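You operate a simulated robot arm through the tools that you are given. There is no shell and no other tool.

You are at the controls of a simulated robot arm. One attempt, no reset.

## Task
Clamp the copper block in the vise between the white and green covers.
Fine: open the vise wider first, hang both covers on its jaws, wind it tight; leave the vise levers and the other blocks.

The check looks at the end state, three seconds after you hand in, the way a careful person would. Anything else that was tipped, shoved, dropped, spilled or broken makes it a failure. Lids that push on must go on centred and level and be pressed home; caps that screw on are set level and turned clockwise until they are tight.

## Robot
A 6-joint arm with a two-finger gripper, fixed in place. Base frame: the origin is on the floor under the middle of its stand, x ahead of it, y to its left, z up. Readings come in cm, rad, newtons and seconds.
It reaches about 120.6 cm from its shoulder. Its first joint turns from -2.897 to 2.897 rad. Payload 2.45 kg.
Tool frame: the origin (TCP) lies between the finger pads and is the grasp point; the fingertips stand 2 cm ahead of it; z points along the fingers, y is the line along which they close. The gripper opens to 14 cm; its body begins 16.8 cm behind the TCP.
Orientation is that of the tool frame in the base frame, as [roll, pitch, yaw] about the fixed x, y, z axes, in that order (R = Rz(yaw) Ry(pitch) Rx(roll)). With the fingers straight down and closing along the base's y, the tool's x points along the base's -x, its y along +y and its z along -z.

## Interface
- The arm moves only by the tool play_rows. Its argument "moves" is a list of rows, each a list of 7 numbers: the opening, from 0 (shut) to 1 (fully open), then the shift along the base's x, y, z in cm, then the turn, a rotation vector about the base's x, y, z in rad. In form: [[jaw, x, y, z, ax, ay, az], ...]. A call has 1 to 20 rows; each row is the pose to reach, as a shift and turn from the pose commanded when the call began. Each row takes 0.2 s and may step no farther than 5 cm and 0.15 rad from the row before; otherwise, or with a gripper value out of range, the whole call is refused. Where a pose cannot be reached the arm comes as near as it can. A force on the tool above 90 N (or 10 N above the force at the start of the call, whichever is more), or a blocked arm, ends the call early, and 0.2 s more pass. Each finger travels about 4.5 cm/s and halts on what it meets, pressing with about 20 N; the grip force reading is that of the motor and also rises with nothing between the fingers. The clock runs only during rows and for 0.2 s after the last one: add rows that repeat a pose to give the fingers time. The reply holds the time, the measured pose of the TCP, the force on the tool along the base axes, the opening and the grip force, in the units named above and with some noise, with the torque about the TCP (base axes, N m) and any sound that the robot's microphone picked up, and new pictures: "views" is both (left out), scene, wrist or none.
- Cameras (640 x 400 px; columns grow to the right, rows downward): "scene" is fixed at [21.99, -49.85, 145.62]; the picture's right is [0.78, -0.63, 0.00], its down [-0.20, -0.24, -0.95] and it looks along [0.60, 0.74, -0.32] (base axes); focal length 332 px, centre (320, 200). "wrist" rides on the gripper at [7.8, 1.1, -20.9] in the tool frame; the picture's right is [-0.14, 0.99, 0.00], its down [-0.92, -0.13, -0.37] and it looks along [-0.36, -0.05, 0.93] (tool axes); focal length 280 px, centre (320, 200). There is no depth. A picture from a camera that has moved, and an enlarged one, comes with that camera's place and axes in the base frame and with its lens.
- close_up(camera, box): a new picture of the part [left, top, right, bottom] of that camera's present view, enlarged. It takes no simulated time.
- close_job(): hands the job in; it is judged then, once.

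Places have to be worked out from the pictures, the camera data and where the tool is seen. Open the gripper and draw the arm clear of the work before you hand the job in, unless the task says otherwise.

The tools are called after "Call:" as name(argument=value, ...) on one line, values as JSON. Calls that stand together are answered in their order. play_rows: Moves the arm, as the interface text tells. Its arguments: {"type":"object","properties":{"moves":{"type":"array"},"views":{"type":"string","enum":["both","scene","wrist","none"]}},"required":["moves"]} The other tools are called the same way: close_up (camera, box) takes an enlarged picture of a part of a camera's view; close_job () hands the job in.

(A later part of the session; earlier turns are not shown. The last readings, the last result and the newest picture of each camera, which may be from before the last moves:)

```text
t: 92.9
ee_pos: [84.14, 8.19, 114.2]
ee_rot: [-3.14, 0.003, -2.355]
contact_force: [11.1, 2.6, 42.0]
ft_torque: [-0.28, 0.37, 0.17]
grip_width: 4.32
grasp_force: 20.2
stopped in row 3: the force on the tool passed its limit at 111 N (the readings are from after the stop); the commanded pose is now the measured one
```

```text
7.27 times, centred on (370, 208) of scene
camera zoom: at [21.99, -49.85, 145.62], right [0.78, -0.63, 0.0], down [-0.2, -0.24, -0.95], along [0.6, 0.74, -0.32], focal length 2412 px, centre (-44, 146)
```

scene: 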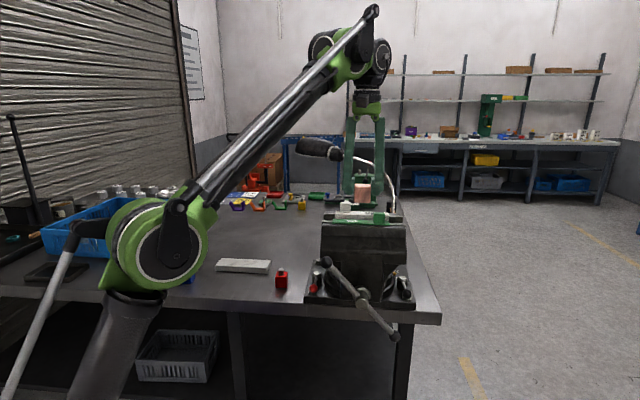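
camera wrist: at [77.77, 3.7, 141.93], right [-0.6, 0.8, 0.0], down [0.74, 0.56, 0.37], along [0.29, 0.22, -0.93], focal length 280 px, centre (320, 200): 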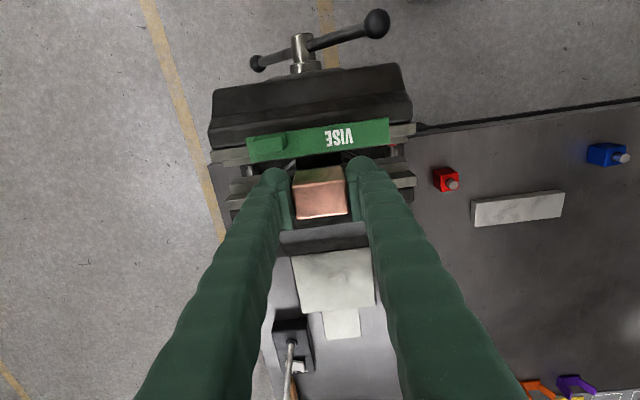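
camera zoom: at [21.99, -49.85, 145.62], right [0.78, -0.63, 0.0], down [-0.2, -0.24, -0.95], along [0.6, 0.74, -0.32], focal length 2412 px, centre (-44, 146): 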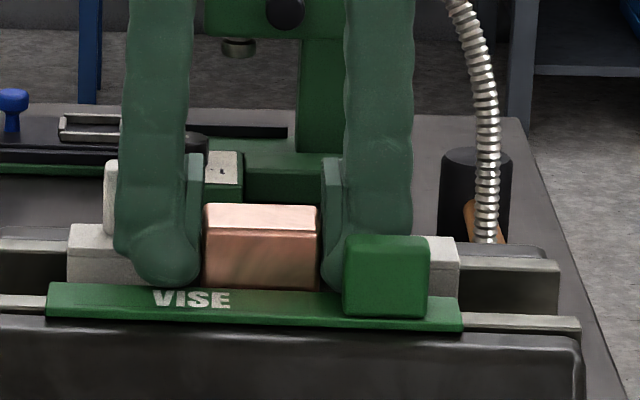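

The force spike came from a fingertip meeting the green flange edge: the finger centres sit slightly toward the front of the TCP. The covers look unmoved. I'll raise clear and look.

Call:
play_rows(moves=[[0.2, 0, 0, 0.4, 0, 0, 0], [0.2, 0, 0, 0.9, 0, 0, 0], [0.2, 0, 0, 0.9, 0, 0, 0]], views="none")

Call:
close_up(camera="wrist", box=[250, 130, 350, 200])

Call:
close_up(camera="wrist", box=[310, 130, 410, 240])

Call:
close_up(camera="scene", box=[330, 180, 410, 235])

```text
t: 93.7
ee_pos: [84.13, 8.11, 114.88]
ee_rot: [3.14, 0.002, -2.356]
contact_force: [0.4, 0.4, -5.1]
ft_torque: [-0.04, 0.01, 0.03]
grip_width: 4.32
grasp_force: 20.1
```

```text
5.71 times, centred on (300, 165) of wrist
camera zoom: at [77.74, 3.39, 135.7], right [-0.6, 0.8, 0.0], down [0.74, 0.56, 0.37], along [0.3, 0.22, -0.93], focal length 1602 px, centre (434, 400)
```

zoom: 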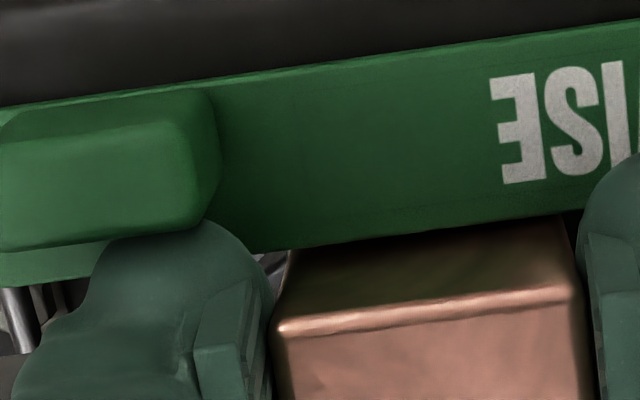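

```text
3.64 times, centred on (360, 185) of wrist
camera zoom: at [77.74, 3.39, 135.7], right [-0.6, 0.8, 0.0], down [0.74, 0.56, 0.37], along [0.3, 0.22, -0.93], focal length 1020 px, centre (174, 254)
```

zoom: 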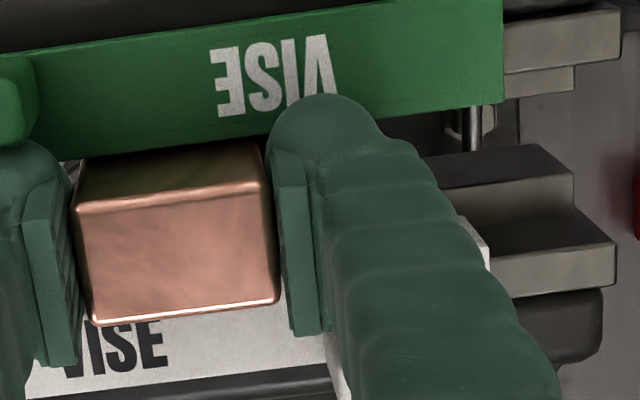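

```text
7.27 times, centred on (370, 208) of scene
camera zoom: at [21.99, -49.85, 145.62], right [0.78, -0.63, 0.0], down [-0.2, -0.24, -0.95], along [0.6, 0.74, -0.32], focal length 2412 px, centre (-44, 146)
```

zoom: 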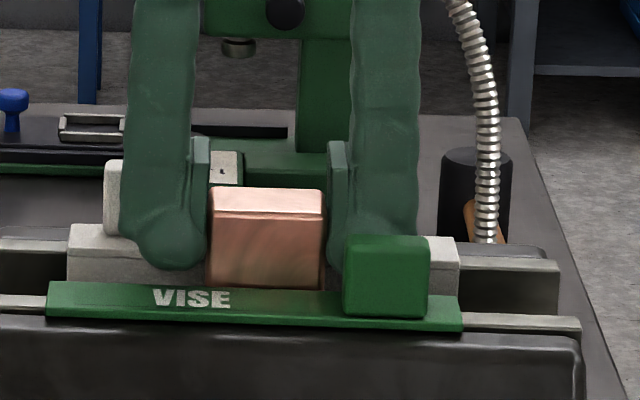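

The geometry is clearer now: the fingertip domes sit about 1.3 cm toward the front, so the fingers can't enter this slot. I'll set the block down on the free table area in front of the stand, re-grip it higher, and then the tips won't need to go below the flanges.

Call:
play_rows(moves=[[0.2, 0, 0, 3, 0, 0, 0], [0.2, 0, 0, 6.2, 0, 0, 0], [0.2, -1.5, 3.5, 6.5, 0, 0, 0], [0.2, -3.5, 7.7, 6.5, 0, 0, 0], [0.2, -5.5, 11.9, 6.5, 0, 0, 0], [0.2, -7.5, 16.1, 6.5, 0, 0, 0], [0.2, -9.5, 20.3, 6.5, 0, 0, 0], [0.2, -11.5, 24.5, 6.5, 0, 0, 0], [0.2, -13.5, 28.7, 5, 0, 0, 0], [0.2, -15.3, 32.5, 3, 0, 0, 0], [0.2, -17, 36, 0, 0, 0, 0], [0.2, -18.6, 39, -3.2, 0, 0, 0], [0.2, -19.8, 41, -7, 0, 0, 0], [0.2, -20.5, 41.4, -11.5, 0, 0, 0], [0.2, -20.5, 41.4, -16.3, 0, 0, 0], [0.2, -20.5, 41.4, -21, 0, 0, 0], [0.2, -20.5, 41.4, -25.5, 0, 0, 0], [0.2, -20.5, 41.4, -28, 0, 0, 0], [0.2, -20.5, 41.4, -28, 0, 0, 0]], views="both")

Call:
close_up(camera="scene", box=[180, 230, 290, 290])

Call:
close_up(camera="scene", box=[310, 180, 430, 260])

```text
t: 97.7
ee_pos: [63.56, 49.86, 86.79]
ee_rot: [-3.141, 0.002, -2.356]
contact_force: [0.8, 1.2, -5.8]
ft_torque: [0.01, 0.04, 0.0]
grip_width: 4.33
grasp_force: 19.8
camera wrist: at [57.09, 45.0, 107.63], right [-0.6, 0.8, 0.0], down [0.74, 0.56, 0.37], along [0.3, 0.22, -0.93], focal length 280 px, centre (320, 200)
```

scene: 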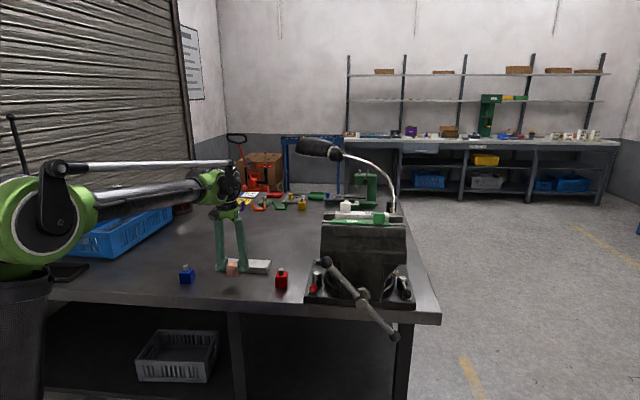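
wrist: 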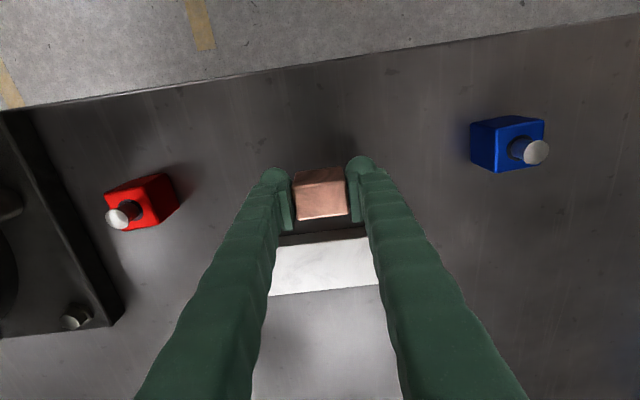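

```text
5.82 times, centred on (235, 260) of scene
camera zoom: at [21.99, -49.85, 145.62], right [0.78, -0.63, 0.0], down [-0.2, -0.24, -0.95], along [0.6, 0.74, -0.32], focal length 1929 px, centre (814, -149)
```

zoom: 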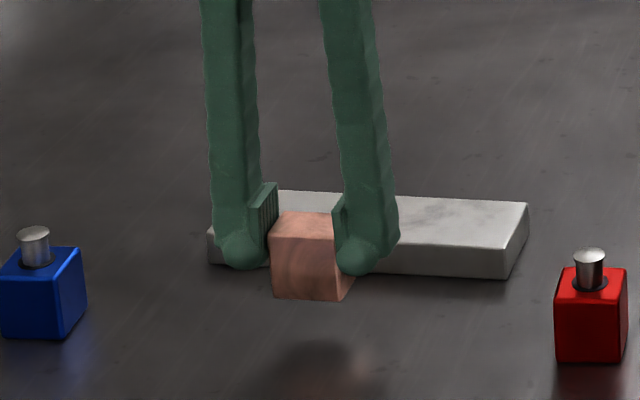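

```text
5.00 times, centred on (370, 220) of scene
camera zoom: at [21.99, -49.85, 145.62], right [0.78, -0.63, 0.0], down [-0.2, -0.24, -0.95], along [0.6, 0.74, -0.32], focal length 1658 px, centre (70, 100)
```

zoom: 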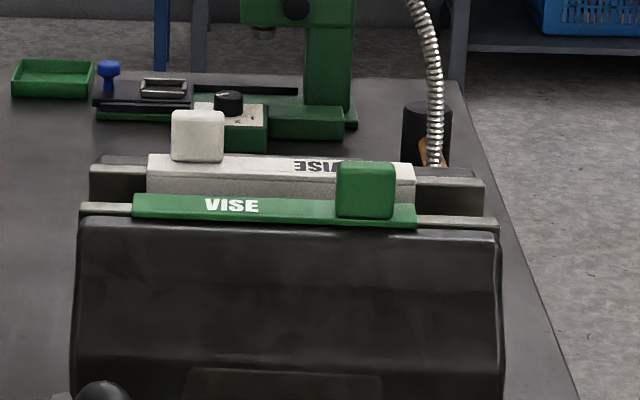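

The covers are unchanged and the spot on the table is clear. I'll lower the block to the table in steps.

Call:
play_rows(moves=[[0.2, 0, 0, -1, 0, 0, 0], [0.2, 0, 0, -2, 0, 0, 0], [0.2, 0, 0, -2.4, 0, 0, 0], [0.2, 0, 0, -2.4, 0, 0, 0]], views="none")

```text
t: 98.7
ee_pos: [63.57, 49.76, 84.57]
ee_rot: [-3.14, 0.002, -2.356]
contact_force: [0.2, -0.2, -5.6]
ft_torque: [-0.01, 0.02, -0.02]
grip_width: 4.28
grasp_force: 20.2
```

Still hanging free (-5.6 N is just the block's weight). I'll go down in 0.1 cm steps to touch the table.

Call:
play_rows(moves=[[0.2, 0, 0, -0.15, 0, 0, 0], [0.2, 0, 0, -0.3, 0, 0, 0], [0.2, 0, 0, -0.3, 0, 0, 0]], views="none")

```text
t: 99.5
ee_pos: [63.6, 49.67, 84.19]
ee_rot: [3.141, 0.001, -2.357]
contact_force: [0.6, -0.6, -3.7]
ft_torque: [0.02, 0.05, -0.01]
grip_width: 4.29
grasp_force: 19.4
```

The load dropped to -3.7 N, so it's just touching. I'll go 0.08 cm more, then open.

Call:
play_rows(moves=[[0.2, 0, 0, -0.08, 0, 0, 0], [0.2, 0, 0, -0.08, 0, 0, 0], [0.33, 0, 0, -0.08, 0, 0, 0], [0.42, 0, 0, -0.08, 0, 0, 0], [0.42, 0, 0, -0.08, 0, 0, 0]], views="none")

Call:
close_up(camera="wrist", box=[240, 140, 400, 240])

Call:
close_up(camera="scene", box=[180, 230, 290, 290])

```text
t: 100.7
ee_pos: [63.49, 49.65, 84.21]
ee_rot: [3.141, 0.001, -2.357]
contact_force: [0.6, 0.1, 0.1]
ft_torque: [0.0, -0.01, 0.01]
grip_width: 5.87
grasp_force: 0.0
```

```text
4.00 times, centred on (320, 190) of wrist
camera zoom: at [57.12, 44.88, 104.94], right [-0.6, 0.8, 0.0], down [0.74, 0.56, 0.37], along [0.3, 0.22, -0.93], focal length 1122 px, centre (320, 240)
```

zoom: 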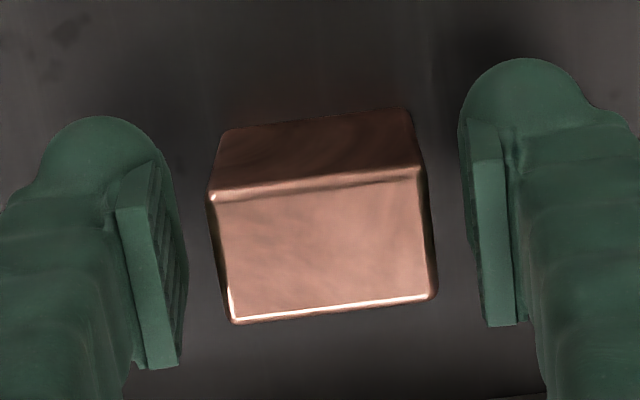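

```text
5.82 times, centred on (235, 260) of scene
camera zoom: at [21.99, -49.85, 145.62], right [0.78, -0.63, 0.0], down [-0.2, -0.24, -0.95], along [0.6, 0.74, -0.32], focal length 1929 px, centre (814, -149)
```

zoom: 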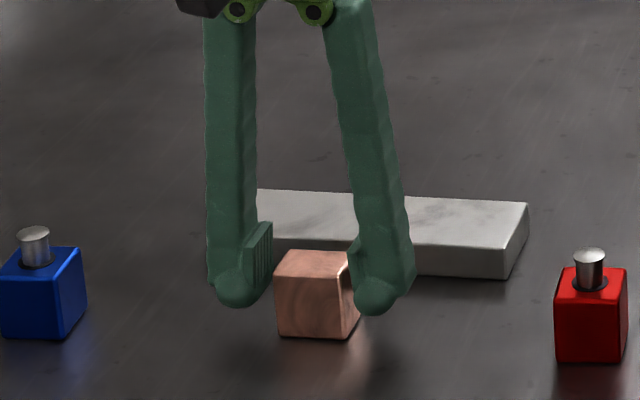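

The block stands alone on the table. I'll raise about 1.2 cm to grip only its upper part and check the pad overlap before closing.

Call:
play_rows(moves=[[0.42, 0, 0, 0.6, 0, 0, 0], [0.42, 0, 0, 1.2, 0, 0, 0], [0.42, 0, 0, 1.2, 0, 0, 0]], views="none")

Call:
close_up(camera="scene", box=[205, 235, 265, 275])

Call:
close_up(camera="wrist", box=[240, 140, 400, 240])

```text
t: 101.5
ee_pos: [63.63, 49.71, 85.31]
ee_rot: [-3.141, 0.003, -2.356]
contact_force: [0.1, -0.5, 0.0]
ft_torque: [0.02, 0.0, -0.02]
grip_width: 5.88
grasp_force: 0.0
```

```text
10.00 times, centred on (235, 255) of scene
camera zoom: at [21.99, -49.85, 145.62], right [0.78, -0.63, 0.0], down [-0.2, -0.24, -0.95], along [0.6, 0.74, -0.32], focal length 3316 px, centre (1170, -350)
```

zoom: 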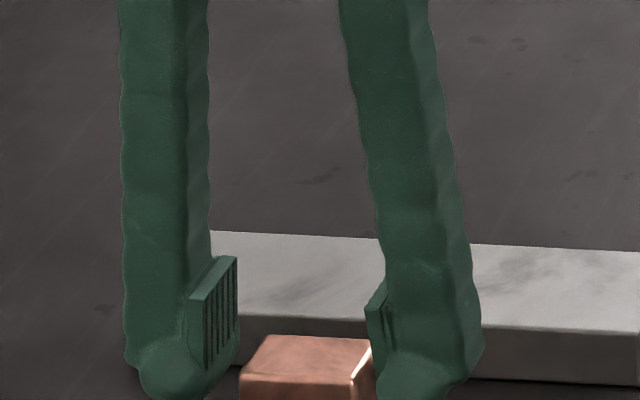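

```text
4.00 times, centred on (320, 190) of wrist
camera zoom: at [57.2, 44.93, 106.13], right [-0.6, 0.8, 0.0], down [0.74, 0.56, 0.37], along [0.3, 0.22, -0.93], focal length 1122 px, centre (320, 240)
```

zoom: 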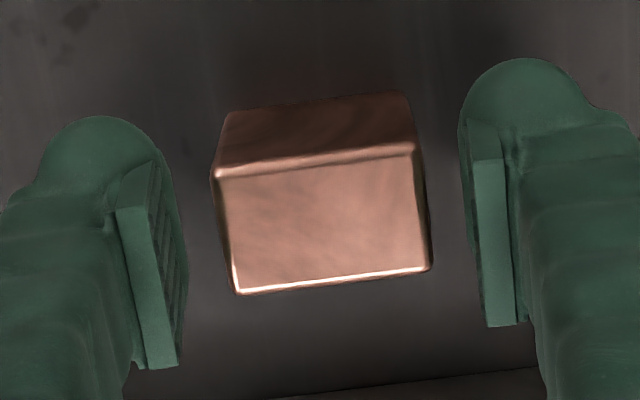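

I need a better look at pad height against the block top, so I'll enlarge that part of the scene.

Call:
close_up(camera="scene", box=[210, 255, 260, 285])

```text
12.80 times, centred on (235, 270) of scene
camera zoom: at [21.99, -49.85, 145.62], right [0.78, -0.63, 0.0], down [-0.2, -0.24, -0.95], along [0.6, 0.74, -0.32], focal length 4245 px, centre (1408, -696)
```

zoom: 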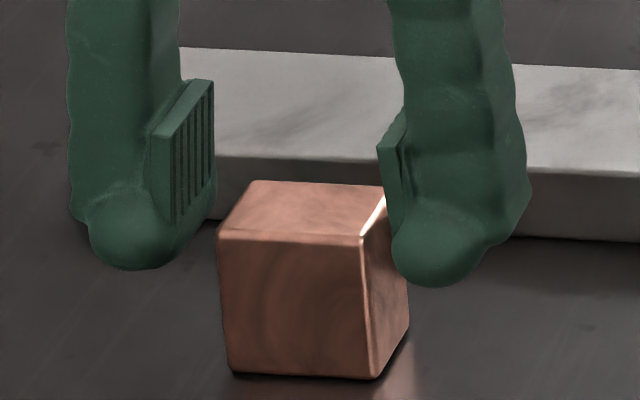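

The enlargement shows the pads and domes sit about 1.5 cm forward of the TCP, and at this height the pads barely reach the block. I'll re-grip lower and shifted +1.5 cm in n, so the fingertips end up centred on the block and can enter the slot with it.

Call:
play_rows(moves=[[0.42, 0.5, 0.5, 0, 0, 0, 0], [0.42, 1.03, 1.03, 0, 0, 0, 0], [0.42, 1.03, 1.03, -0.6, 0, 0, 0], [0.42, 1.03, 1.03, -1.05, 0, 0, 0], [0.42, 1.03, 1.03, -1.05, 0, 0, 0]], views="none")

Call:
close_up(camera="scene", box=[210, 255, 260, 285])

Call:
close_up(camera="wrist", box=[240, 140, 400, 240])

```text
t: 102.7
ee_pos: [64.58, 50.65, 84.26]
ee_rot: [3.141, 0.004, -2.356]
contact_force: [0.5, -0.1, 0.6]
ft_torque: [-0.01, -0.01, 0.03]
grip_width: 5.88
grasp_force: 0.0
```

```text
12.80 times, centred on (235, 270) of scene
camera zoom: at [21.99, -49.85, 145.62], right [0.78, -0.63, 0.0], down [-0.2, -0.24, -0.95], along [0.6, 0.74, -0.32], focal length 4245 px, centre (1408, -696)
```

zoom: 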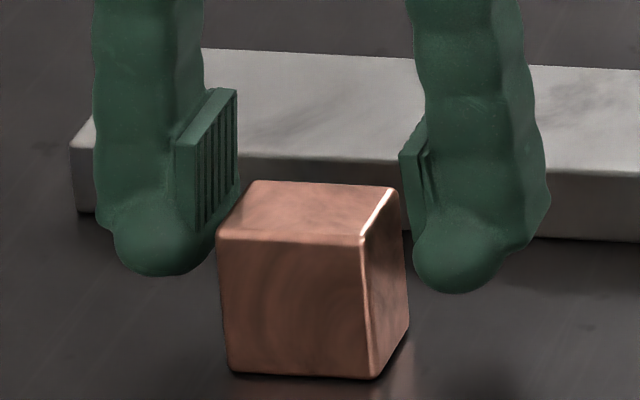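

```text
4.00 times, centred on (320, 190) of wrist
camera zoom: at [58.22, 45.88, 105.1], right [-0.6, 0.8, 0.0], down [0.74, 0.56, 0.37], along [0.3, 0.22, -0.93], focal length 1122 px, centre (320, 240)
```

zoom: 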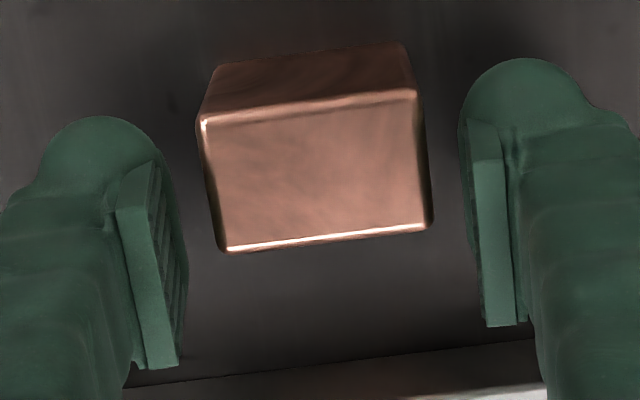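

Now the fingertip domes are centred on the block and the pads overlap its upper part by 0.5–0.9 cm. I'll close and lift a little to confirm the hold.

Call:
play_rows(moves=[[0.3, 0, 0, 0, 0, 0, 0], [0.2, 0, 0, 0, 0, 0, 0], [0.2, 0, 0, 0, 0, 0, 0], [0.2, 0, 0, 0, 0, 0, 0], [0.2, 0, 0, 0, 0, 0, 0], [0.2, 0, 0, 1, 0, 0, 0], [0.2, 0, 0, 3, 0, 0, 0], [0.2, 0, 0, 3, 0, 0, 0]], views="none")

Call:
close_up(camera="scene", box=[205, 245, 265, 285])

Call:
close_up(camera="wrist", box=[240, 140, 400, 240])

```text
t: 104.5
ee_pos: [64.7, 50.76, 87.33]
ee_rot: [3.141, 0.0, -2.356]
contact_force: [-0.9, -0.6, -6.3]
ft_torque: [0.04, -0.05, 0.02]
grip_width: 4.31
grasp_force: 19.7
```

```text
10.00 times, centred on (235, 265) of scene
camera zoom: at [21.99, -49.85, 145.62], right [0.78, -0.63, 0.0], down [-0.2, -0.24, -0.95], along [0.6, 0.74, -0.32], focal length 3316 px, centre (1170, -450)
```

zoom: 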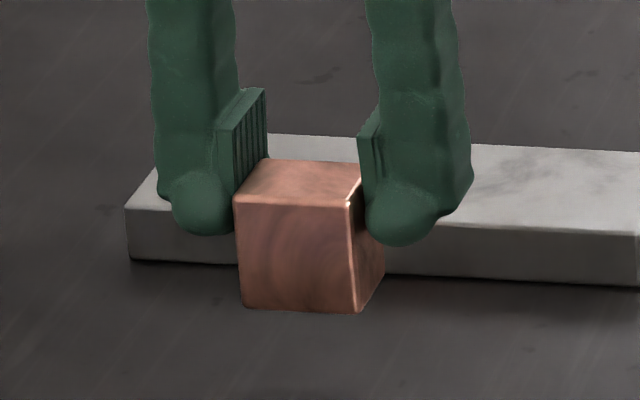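

```text
4.00 times, centred on (320, 190) of wrist
camera zoom: at [58.25, 45.97, 108.12], right [-0.6, 0.8, 0.0], down [0.74, 0.56, 0.37], along [0.3, 0.22, -0.93], focal length 1122 px, centre (320, 240)
```

zoom: 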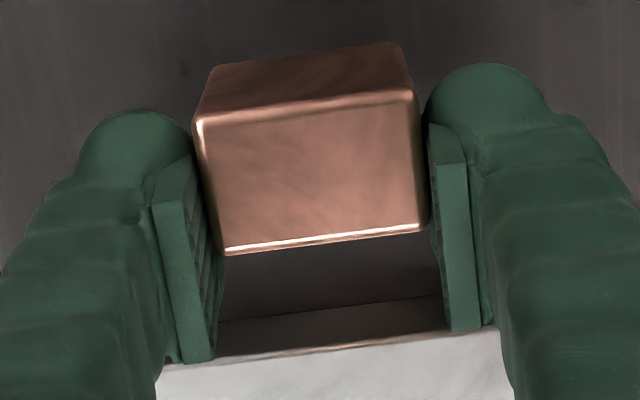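

The block is held firmly and level. I'll carry it back over the slot, aiming the block centre at n≈65.3.

Call:
play_rows(moves=[[0.2, 0, 0, 4.8, 0, 0, 0], [0.2, 0, 0, 9.6, 0, 0, 0], [0.2, 0.5, -1, 14.2, 0, 0, 0], [0.2, 1.7, -3.5, 18.2, 0, 0, 0], [0.2, 3.2, -6.5, 21.7, 0, 0, 0], [0.2, 4.9, -10, 24.6, 0, 0, 0], [0.2, 6.7, -13.7, 27, 0, 0, 0], [0.2, 8.6, -17.6, 29, 0, 0, 0], [0.2, 10.6, -21.6, 30.7, 0, 0, 0], [0.2, 12.6, -25.7, 32.2, 0, 0, 0], [0.2, 14.6, -29.8, 32.7, 0, 0, 0], [0.2, 16.6, -33.9, 32.7, 0, 0, 0], [0.2, 18.4, -37.5, 32.7, 0, 0, 0], [0.2, 19.7, -40.1, 32.7, 0, 0, 0], [0.2, 20.3, -41.4, 32.7, 0, 0, 0], [0.2, 20.3, -41.4, 32.7, 0, 0, 0]], views="none")

Call:
close_up(camera="wrist", box=[220, 110, 420, 235])

Call:
close_up(camera="scene", box=[330, 170, 410, 230])

```text
t: 107.9
ee_pos: [85.03, 9.29, 119.82]
ee_rot: [-3.141, 0.002, -2.357]
contact_force: [0.4, 0.0, -5.9]
ft_torque: [0.05, -0.04, -0.01]
grip_width: 4.33
grasp_force: 19.5
```

```text
3.20 times, centred on (320, 172) of wrist
camera zoom: at [78.65, 4.44, 140.69], right [-0.6, 0.8, 0.0], down [0.74, 0.56, 0.37], along [0.3, 0.22, -0.93], focal length 897 px, centre (320, 288)
```

zoom: 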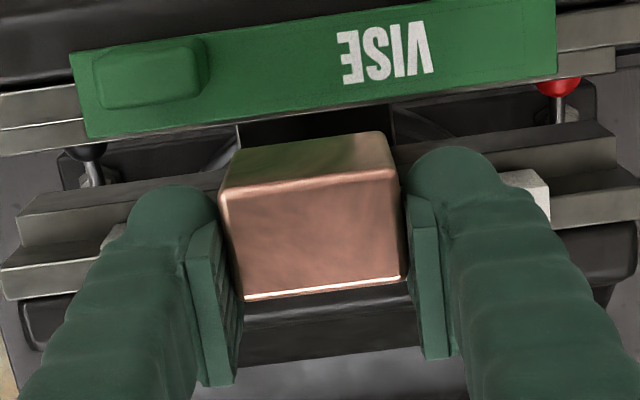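

```text
6.67 times, centred on (370, 200) of scene
camera zoom: at [21.99, -49.85, 145.62], right [0.78, -0.63, 0.0], down [-0.2, -0.24, -0.95], along [0.6, 0.74, -0.32], focal length 2211 px, centre (-13, 200)
```

zoom: 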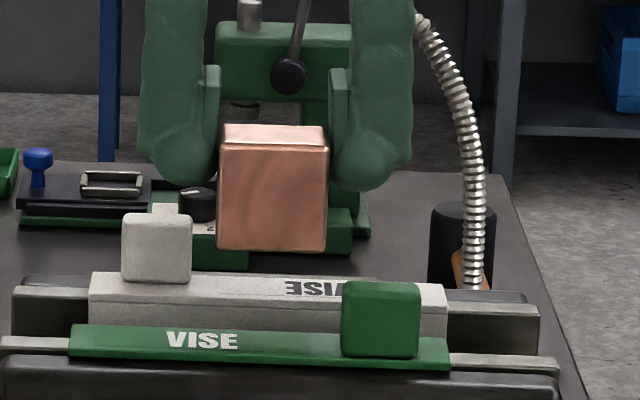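

The block front face reads n≈63.97 against a slot of about 63.7–67.3 (centre 65.5), so I'll trim +0.12 cm in n and lower to just above the flanges.

Call:
play_rows(moves=[[0.2, 0.09, 0.09, -1, 0, 0, 0], [0.2, 0.09, 0.09, -2, 0, 0, 0], [0.2, 0.09, 0.09, -2.9, 0, 0, 0], [0.2, 0.09, 0.09, -2.9, 0, 0, 0]], views="none")

Call:
close_up(camera="wrist", box=[220, 110, 420, 235])

Call:
close_up(camera="scene", box=[330, 180, 410, 235])

```text
t: 108.9
ee_pos: [85.12, 9.42, 117.1]
ee_rot: [3.141, 0.002, -2.357]
contact_force: [0.1, -0.4, -5.6]
ft_torque: [0.04, -0.01, 0.01]
grip_width: 4.31
grasp_force: 19.7
```

```text
3.20 times, centred on (320, 172) of wrist
camera zoom: at [78.73, 4.64, 137.88], right [-0.6, 0.8, 0.0], down [0.74, 0.56, 0.37], along [0.3, 0.22, -0.93], focal length 897 px, centre (320, 288)
```

zoom: 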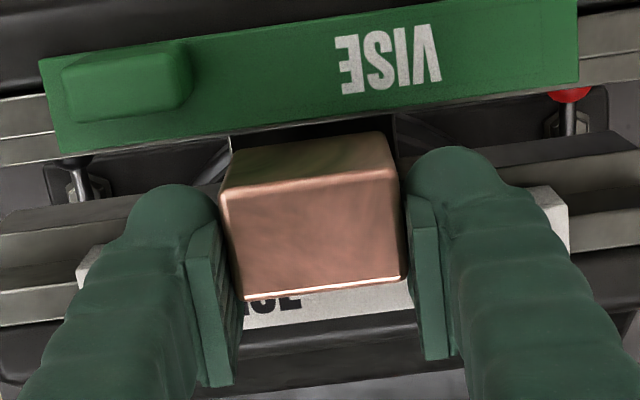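

```text
7.27 times, centred on (370, 208) of scene
camera zoom: at [21.99, -49.85, 145.62], right [0.78, -0.63, 0.0], down [-0.2, -0.24, -0.95], along [0.6, 0.74, -0.32], focal length 2412 px, centre (-44, 146)
```

zoom: 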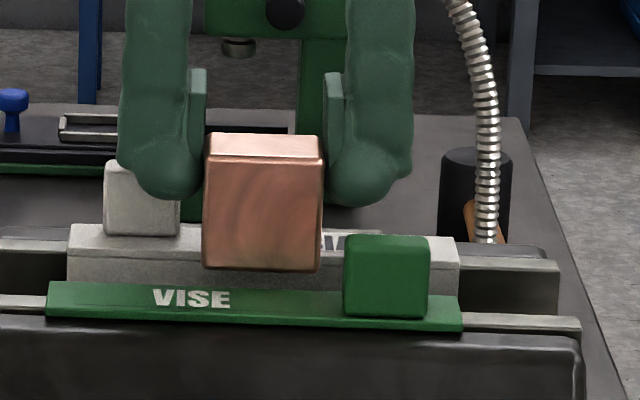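

The block is centred within about 0.1 cm with roughly 0.35–0.45 cm clear on each side. I'll lower it 1.9 cm into the slot.

Call:
play_rows(moves=[[0.2, 0.02, 0.02, -0.6, 0, 0, 0], [0.2, 0.02, 0.02, -1.2, 0, 0, 0], [0.2, 0.02, 0.02, -1.8, 0, 0, 0], [0.2, 0.02, 0.02, -1.8, 0, 0, 0]], views="none")

Call:
close_up(camera="wrist", box=[220, 110, 420, 235])

Call:
close_up(camera="scene", box=[330, 180, 410, 235])

```text
t: 109.9
ee_pos: [85.06, 9.34, 115.26]
ee_rot: [-3.141, 0.001, -2.356]
contact_force: [-0.7, 0.3, -4.6]
ft_torque: [0.13, -0.03, 0.04]
grip_width: 4.33
grasp_force: 20.4
```

```text
3.20 times, centred on (320, 172) of wrist
camera zoom: at [78.68, 4.59, 136.13], right [-0.6, 0.8, 0.0], down [0.74, 0.56, 0.37], along [0.3, 0.22, -0.93], focal length 897 px, centre (320, 288)
```

zoom: 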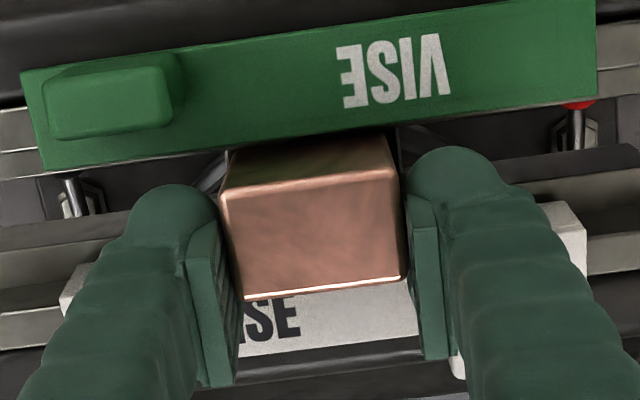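

```text
7.27 times, centred on (370, 208) of scene
camera zoom: at [21.99, -49.85, 145.62], right [0.78, -0.63, 0.0], down [-0.2, -0.24, -0.95], along [0.6, 0.74, -0.32], focal length 2412 px, centre (-44, 146)
```

zoom: 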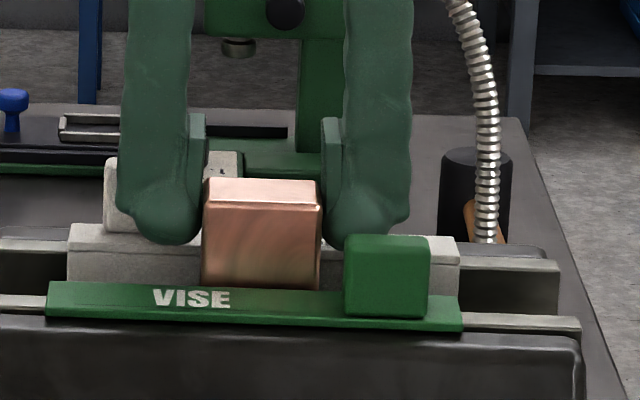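

Still no contact. I'll continue down in small steps, reading the force each time.

Call:
play_rows(moves=[[0.2, 0, 0, -0.25, 0, 0, 0], [0.2, 0, 0, -0.5, 0, 0, 0], [0.2, 0, 0, -0.75, 0, 0, 0], [0.2, 0, 0, -0.75, 0, 0, 0]], views="none")

```text
t: 110.9
ee_pos: [85.08, 9.33, 114.48]
ee_rot: [-3.14, 0.001, -2.356]
contact_force: [-3.8, -3.8, -1.7]
ft_torque: [0.02, 0.01, 0.12]
grip_width: 4.32
grasp_force: 19.5
```

About 5 N toward -n means the block is brushing the white plate. I'll trim 0.15 cm forward and re-read.

Call:
play_rows(moves=[[0.2, -0.1, -0.1, 0, 0, 0, 0], [0.2, -0.1, -0.1, 0, 0, 0, 0]], views="none")

Call:
close_up(camera="wrist", box=[220, 110, 420, 235])

Call:
close_up(camera="scene", box=[330, 180, 410, 235])

```text
t: 111.5
ee_pos: [85.01, 9.4, 114.57]
ee_rot: [-3.141, 0.003, -2.356]
contact_force: [-0.3, -0.1, -0.1]
ft_torque: [0.03, -0.04, 0.01]
grip_width: 4.3
grasp_force: 19.5
```

```text
3.20 times, centred on (320, 172) of wrist
camera zoom: at [78.57, 4.55, 135.36], right [-0.6, 0.8, 0.0], down [0.74, 0.56, 0.37], along [0.3, 0.22, -0.93], focal length 897 px, centre (320, 288)
```

zoom: 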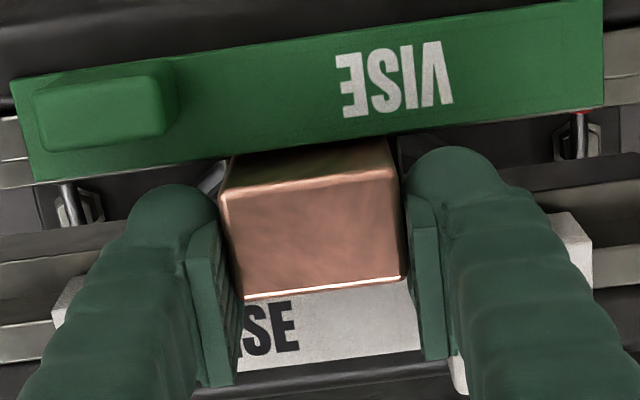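

```text
7.27 times, centred on (370, 208) of scene
camera zoom: at [21.99, -49.85, 145.62], right [0.78, -0.63, 0.0], down [-0.2, -0.24, -0.95], along [0.6, 0.74, -0.32], focal length 2412 px, centre (-44, 146)
```

zoom: 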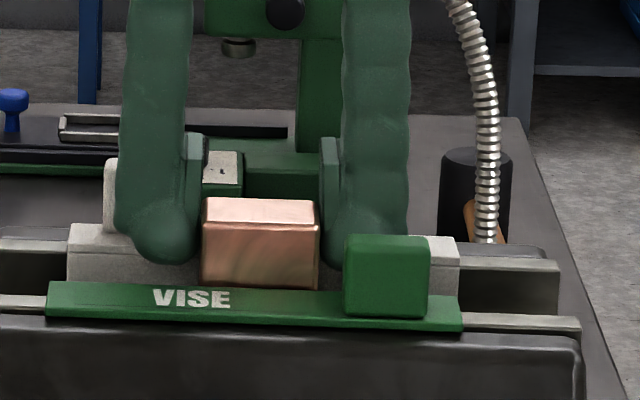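

The vertical reading has gone to about zero, so the block's weight is already being carried by something. I'll press 0.1 cm lower to see whether it is a firm seat.

Call:
play_rows(moves=[[0.2, 0, 0, -0.1, 0, 0, 0], [0.2, 0, 0, -0.1, 0, 0, 0]], views="none")

Call:
close_up(camera="scene", box=[345, 205, 395, 235])

Call:
close_up(camera="wrist", box=[270, 130, 370, 190])

```text
t: 112.1
ee_pos: [84.95, 9.34, 114.52]
ee_rot: [3.14, 0.002, -2.357]
contact_force: [-1.4, -1.0, -4.6]
ft_torque: [0.06, 0.0, 0.04]
grip_width: 4.34
grasp_force: 20.1
```

```text
12.80 times, centred on (370, 220) of scene
camera zoom: at [21.99, -49.85, 145.62], right [0.78, -0.63, 0.0], down [-0.2, -0.24, -0.95], along [0.6, 0.74, -0.32], focal length 4245 px, centre (-320, -56)
```

zoom: 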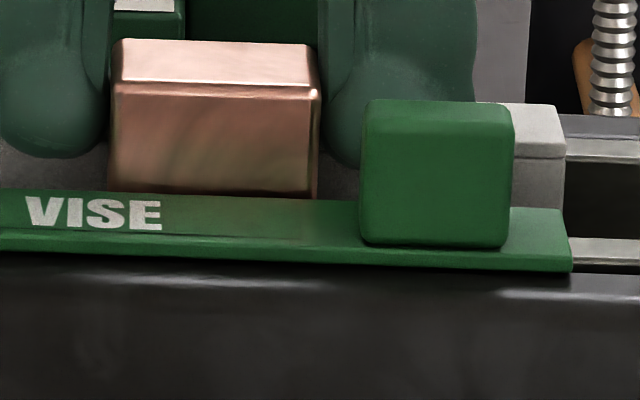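

```text
6.40 times, centred on (320, 160) of wrist
camera zoom: at [78.57, 4.53, 135.28], right [-0.6, 0.8, 0.0], down [0.74, 0.56, 0.37], along [0.3, 0.22, -0.93], focal length 1794 px, centre (320, 456)
```

zoom: 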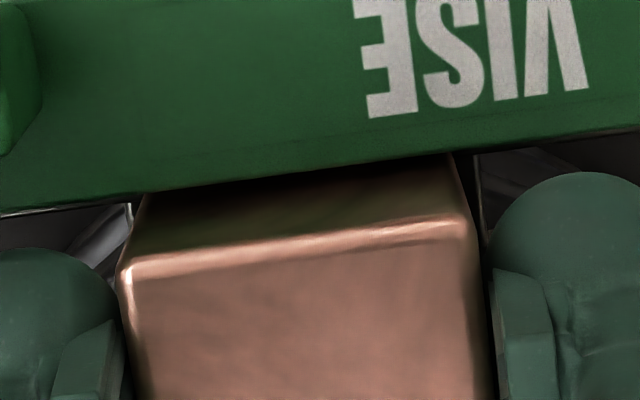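

Lowering freed it again (-4.6 N, close to full weight), so that was only light rubbing. I'll continue down in small increments.

Call:
play_rows(moves=[[0.2, -0.02, -0.02, -0.15, 0, 0, 0], [0.2, -0.02, -0.02, -0.3, 0, 0, 0], [0.2, -0.02, -0.02, -0.3, 0, 0, 0]], views="none")

```text
t: 112.9
ee_pos: [84.87, 9.27, 114.33]
ee_rot: [-3.14, 0.003, -2.357]
contact_force: [4.4, -1.2, 25.5]
ft_torque: [0.26, -0.4, 0.08]
grip_width: 4.3
grasp_force: 20.5
```

The upward contact now lies on the white flange side: the pads have reached that flange while the block is still about 1 cm above the ledges. I'll take the block back to the same free table spot and re-grip it about 1.1 cm higher so it can be set right onto the ledges.

Call:
play_rows(moves=[[0.2, 0, 0, 2.5, 0, 0, 0], [0.2, 0, 0, 5.8, 0, 0, 0], [0.2, -0.7, 1.4, 6, 0, 0, 0], [0.2, -2.1, 4.3, 6, 0, 0, 0], [0.2, -4.1, 8.4, 6, 0, 0, 0], [0.2, -6.1, 12.5, 6, 0, 0, 0], [0.2, -8.1, 16.6, 6, 0, 0, 0], [0.2, -10.1, 20.7, 6, 0, 0, 0], [0.2, -12.1, 24.8, 5, 0, 0, 0], [0.2, -14.1, 28.8, 3, 0, 0, 0], [0.2, -15.9, 32.5, 0.5, 0, 0, 0], [0.2, -17.5, 35.7, -2.6, 0, 0, 0], [0.2, -18.9, 38.4, -6.2, 0, 0, 0], [0.2, -19.8, 40.3, -10.2, 0, 0, 0], [0.2, -20.2, 41.3, -14.8, 0, 0, 0], [0.2, -20.2, 41.3, -19.7, 0, 0, 0], [0.2, -20.2, 41.3, -24.5, 0, 0, 0], [0.2, -20.2, 41.3, -28, 0, 0, 0], [0.2, -20.2, 41.3, -29.2, 0, 0, 0], [0.2, -20.2, 41.3, -29.2, 0, 0, 0]], views="none")

Call:
close_up(camera="scene", box=[205, 245, 265, 285])

Call:
close_up(camera="scene", box=[310, 180, 430, 260])

```text
t: 117.1
ee_pos: [64.75, 50.44, 84.84]
ee_rot: [3.141, 0.001, -2.356]
contact_force: [-0.1, 0.1, -5.6]
ft_torque: [0.05, -0.01, -0.03]
grip_width: 4.33
grasp_force: 20.5
```

```text
10.00 times, centred on (235, 265) of scene
camera zoom: at [21.99, -49.85, 145.62], right [0.78, -0.63, 0.0], down [-0.2, -0.24, -0.95], along [0.6, 0.74, -0.32], focal length 3316 px, centre (1170, -450)
```

zoom: 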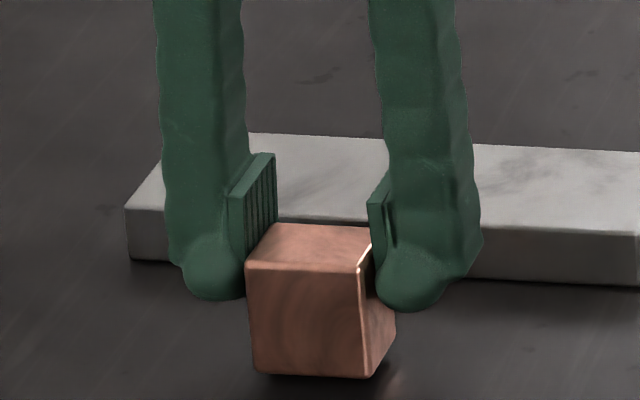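

```text
5.00 times, centred on (370, 220) of scene
camera zoom: at [21.99, -49.85, 145.62], right [0.78, -0.63, 0.0], down [-0.2, -0.24, -0.95], along [0.6, 0.74, -0.32], focal length 1658 px, centre (70, 100)
```

zoom: 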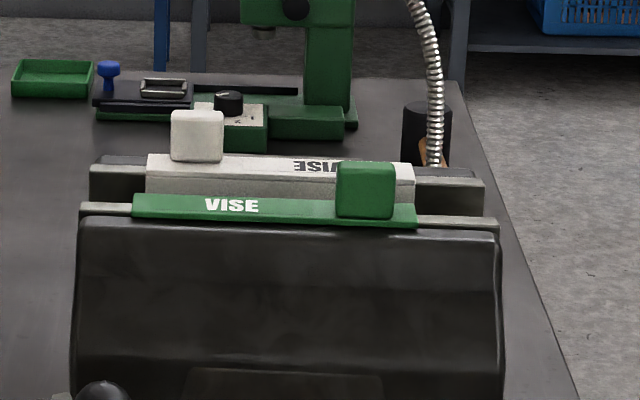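

The covers are still in place. I'll set the block down on the table gently.

Call:
play_rows(moves=[[0.2, 0, 0, -0.25, 0, 0, 0], [0.2, 0, 0, -0.48, 0, 0, 0], [0.2, 0, 0, -0.58, 0, 0, 0], [0.2, 0, 0, -0.58, 0, 0, 0]], views="none")

```text
t: 118.1
ee_pos: [64.88, 50.49, 84.33]
ee_rot: [3.141, 0.003, -2.357]
contact_force: [0.2, -1.1, -5.9]
ft_torque: [0.04, -0.04, 0.0]
grip_width: 4.31
grasp_force: 20.4
```

Call:
play_rows(moves=[[0.2, 0, 0, -0.08, 0, 0, 0], [0.2, 0, 0, -0.12, 0, 0, 0], [0.2, 0, 0, -0.12, 0, 0, 0]], views="none")

```text
t: 118.9
ee_pos: [64.81, 50.4, 84.32]
ee_rot: [-3.141, 0.003, -2.356]
contact_force: [3.7, -4.4, 15.1]
ft_torque: [-0.34, 0.12, 0.01]
grip_width: 4.31
grasp_force: 19.8
```

The block touches down (15 N). I'll back off, open, then move to the higher grip position: 1.1 cm up and 0.8 cm forward.

Call:
play_rows(moves=[[0.2, 0, 0, 0.08, 0, 0, 0], [0.2, 0, 0, 0.08, 0, 0, 0], [0.32, 0, 0, 0.08, 0, 0, 0], [0.42, 0, 0, 0.08, 0, 0, 0], [0.42, 0, 0, 0.6, 0, 0, 0], [0.42, -0.3, -0.3, 1.15, 0, 0, 0], [0.42, -0.57, -0.57, 1.15, 0, 0, 0], [0.42, -0.57, -0.57, 1.15, 0, 0, 0]], views="none")

Call:
close_up(camera="scene", box=[210, 255, 260, 285])

Call:
close_up(camera="wrist", box=[240, 140, 400, 240])

```text
t: 120.7
ee_pos: [64.2, 50.01, 85.44]
ee_rot: [3.141, 0.004, -2.354]
contact_force: [-0.2, -0.6, 0.1]
ft_torque: [-0.01, 0.04, -0.02]
grip_width: 5.87
grasp_force: 0.0
```

```text
12.80 times, centred on (235, 270) of scene
camera zoom: at [21.99, -49.85, 145.62], right [0.78, -0.63, 0.0], down [-0.2, -0.24, -0.95], along [0.6, 0.74, -0.32], focal length 4245 px, centre (1408, -696)
```

zoom: 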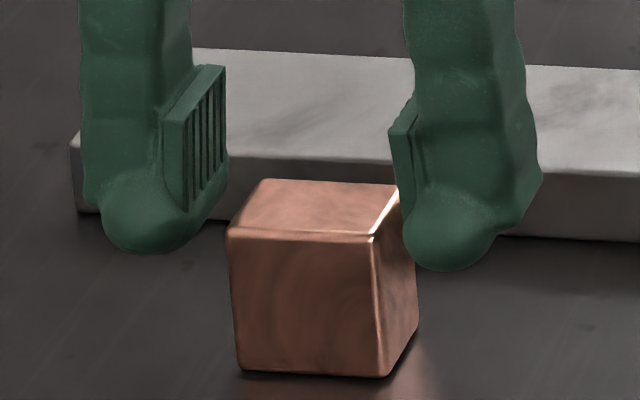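

```text
4.00 times, centred on (320, 190) of wrist
camera zoom: at [57.72, 45.29, 106.25], right [-0.6, 0.8, 0.0], down [0.74, 0.56, 0.37], along [0.3, 0.22, -0.93], focal length 1122 px, centre (320, 240)
```

zoom: 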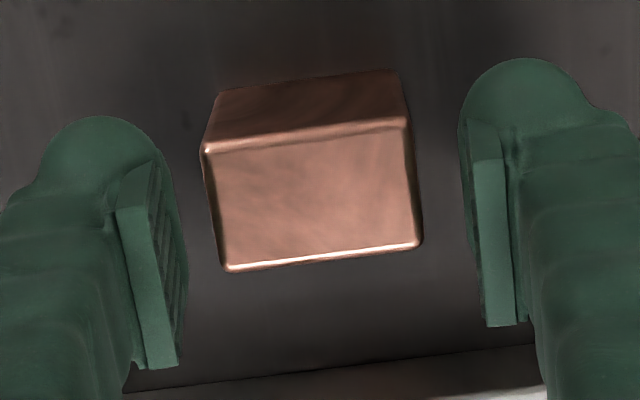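

Looking at the finger shape again: the fingertip underside is about 4.4 cm long in n, so it can only rest on top of the flanges, and the block must be let go 0.5–1 cm above the ledges, guided by the plates. I'll take a secure grip at z≈84.5 for that.

Call:
play_rows(moves=[[0.42, 0, 0, -0.5, 0, 0, 0], [0.42, 0, 0, -0.93, 0, 0, 0], [0.42, 0, 0, -0.93, 0, 0, 0]], views="none")

Call:
close_up(camera="scene", box=[210, 255, 260, 285])

```text
t: 121.5
ee_pos: [64.03, 50.18, 84.51]
ee_rot: [3.141, 0.004, -2.356]
contact_force: [-0.3, -0.5, -0.3]
ft_torque: [0.0, 0.0, -0.01]
grip_width: 5.87
grasp_force: 0.0
```

```text
12.80 times, centred on (235, 270) of scene
camera zoom: at [21.99, -49.85, 145.62], right [0.78, -0.63, 0.0], down [-0.2, -0.24, -0.95], along [0.6, 0.74, -0.32], focal length 4245 px, centre (1408, -696)
```

zoom: 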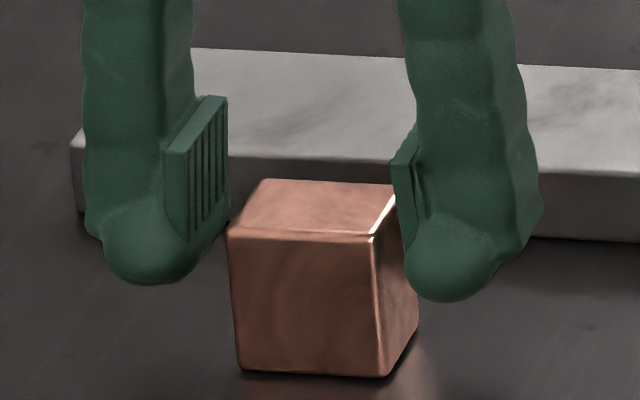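

I'll go the last 0.25 cm down to the height where the grip was proven firm, then close and lift.

Call:
play_rows(moves=[[0.42, 0, 0, -0.22, 0, 0, 0], [0.3, 0, 0, -0.22, 0, 0, 0], [0.2, 0, 0, -0.22, 0, 0, 0], [0.2, 0, 0, -0.22, 0, 0, 0], [0.2, 0, 0, -0.22, 0, 0, 0], [0.2, 0, 0, -0.22, 0, 0, 0], [0.2, 0, 0, 0.8, 0, 0, 0], [0.2, 0, 0, 3, 0, 0, 0], [0.2, 0, 0, 3, 0, 0, 0]], views="none")

Call:
close_up(camera="scene", box=[205, 245, 265, 285])

Call:
close_up(camera="wrist", box=[240, 140, 400, 240])

```text
t: 123.5
ee_pos: [64.18, 49.96, 87.42]
ee_rot: [3.141, 0.0, -2.357]
contact_force: [0.0, 0.8, -5.3]
ft_torque: [0.03, -0.01, -0.02]
grip_width: 4.29
grasp_force: 20.3
```

```text
10.00 times, centred on (235, 265) of scene
camera zoom: at [21.99, -49.85, 145.62], right [0.78, -0.63, 0.0], down [-0.2, -0.24, -0.95], along [0.6, 0.74, -0.32], focal length 3316 px, centre (1170, -450)
```

zoom: 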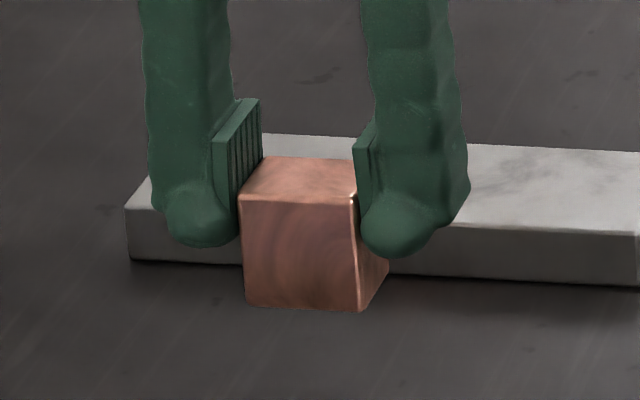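

```text
4.00 times, centred on (320, 190) of wrist
camera zoom: at [57.72, 45.2, 108.19], right [-0.6, 0.8, 0.0], down [0.74, 0.56, 0.37], along [0.3, 0.22, -0.93], focal length 1122 px, centre (320, 240)
```

zoom: 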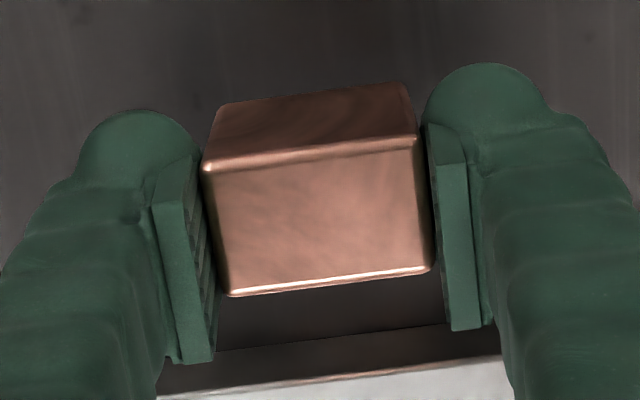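

The block is held firmly again. I'll carry it back over the slot.

Call:
play_rows(moves=[[0.2, 0, 0, 4.8, 0, 0, 0], [0.2, 0, 0, 9.6, 0, 0, 0], [0.2, 0.5, -1, 14.2, 0, 0, 0], [0.2, 1.7, -3.5, 18.2, 0, 0, 0], [0.2, 3.2, -6.5, 21.7, 0, 0, 0], [0.2, 4.9, -10, 24.6, 0, 0, 0], [0.2, 6.7, -13.7, 27, 0, 0, 0], [0.2, 8.6, -17.6, 29, 0, 0, 0], [0.2, 10.6, -21.6, 30.7, 0, 0, 0], [0.2, 12.6, -25.7, 32.2, 0, 0, 0], [0.2, 14.6, -29.8, 32.5, 0, 0, 0], [0.2, 16.6, -33.9, 32.5, 0, 0, 0], [0.2, 18.4, -37.5, 32.5, 0, 0, 0], [0.2, 19.7, -40.1, 32.5, 0, 0, 0], [0.2, 20.3, -41.1, 32.5, 0, 0, 0], [0.2, 20.3, -41.1, 31, 0, 0, 0], [0.2, 20.3, -41.1, 29.7, 0, 0, 0], [0.2, 20.3, -41.1, 29.7, 0, 0, 0]], views="none")

Call:
close_up(camera="wrist", box=[220, 110, 420, 235])

Call:
close_up(camera="scene", box=[330, 180, 410, 235])

```text
t: 127.3
ee_pos: [84.61, 9.02, 117.18]
ee_rot: [-3.141, 0.002, -2.356]
contact_force: [0.0, -0.5, -5.2]
ft_torque: [0.03, 0.01, 0.02]
grip_width: 4.33
grasp_force: 20.7
```

```text
3.20 times, centred on (320, 172) of wrist
camera zoom: at [78.1, 4.29, 137.92], right [-0.6, 0.8, 0.0], down [0.74, 0.56, 0.37], along [0.3, 0.22, -0.93], focal length 897 px, centre (320, 288)
```

zoom: 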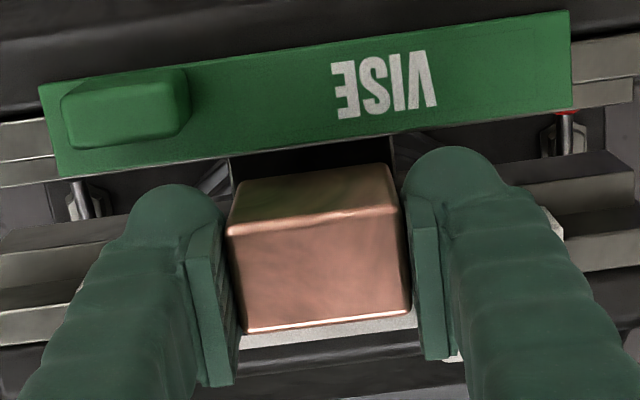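

```text
7.27 times, centred on (370, 208) of scene
camera zoom: at [21.99, -49.85, 145.62], right [0.78, -0.63, 0.0], down [-0.2, -0.24, -0.95], along [0.6, 0.74, -0.32], focal length 2412 px, centre (-44, 146)
```

zoom: 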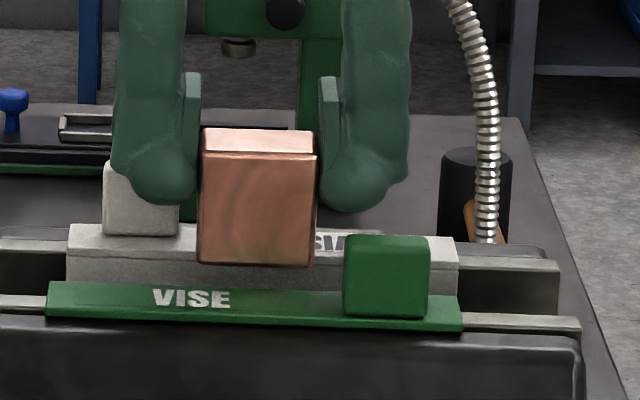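

The block's front face is at n≈64.4, about 0.45 cm too far back given where it brushed the white plate earlier. I'll shift -0.45 cm in n and look again.

Call:
play_rows(moves=[[0.2, -0.16, -0.16, 0, 0, 0, 0], [0.2, -0.32, -0.32, -0.3, 0, 0, 0], [0.2, -0.32, -0.32, -0.3, 0, 0, 0]], views="none")

Call:
close_up(camera="wrist", box=[220, 110, 420, 235])

Call:
close_up(camera="scene", box=[345, 200, 395, 235])

```text
t: 128.1
ee_pos: [84.21, 8.59, 116.82]
ee_rot: [3.141, 0.001, -2.356]
contact_force: [0.5, -0.2, -5.3]
ft_torque: [0.0, -0.06, 0.01]
grip_width: 4.3
grasp_force: 20.1
```

```text
3.20 times, centred on (320, 172) of wrist
camera zoom: at [77.81, 3.95, 137.66], right [-0.6, 0.8, 0.0], down [0.74, 0.56, 0.37], along [0.3, 0.22, -0.93], focal length 897 px, centre (320, 288)
```

zoom: 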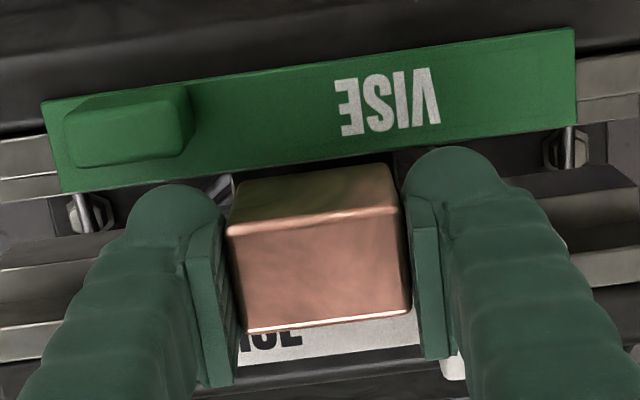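

```text
11.43 times, centred on (370, 218) of scene
camera zoom: at [21.99, -49.85, 145.62], right [0.78, -0.63, 0.0], down [-0.2, -0.24, -0.95], along [0.6, 0.74, -0.32], focal length 3790 px, centre (-251, 0)
```

zoom: 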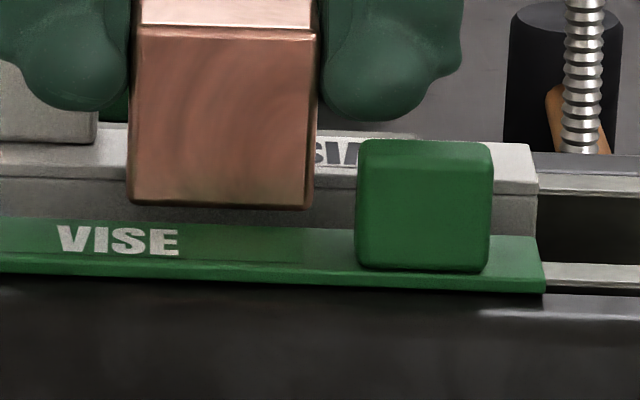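

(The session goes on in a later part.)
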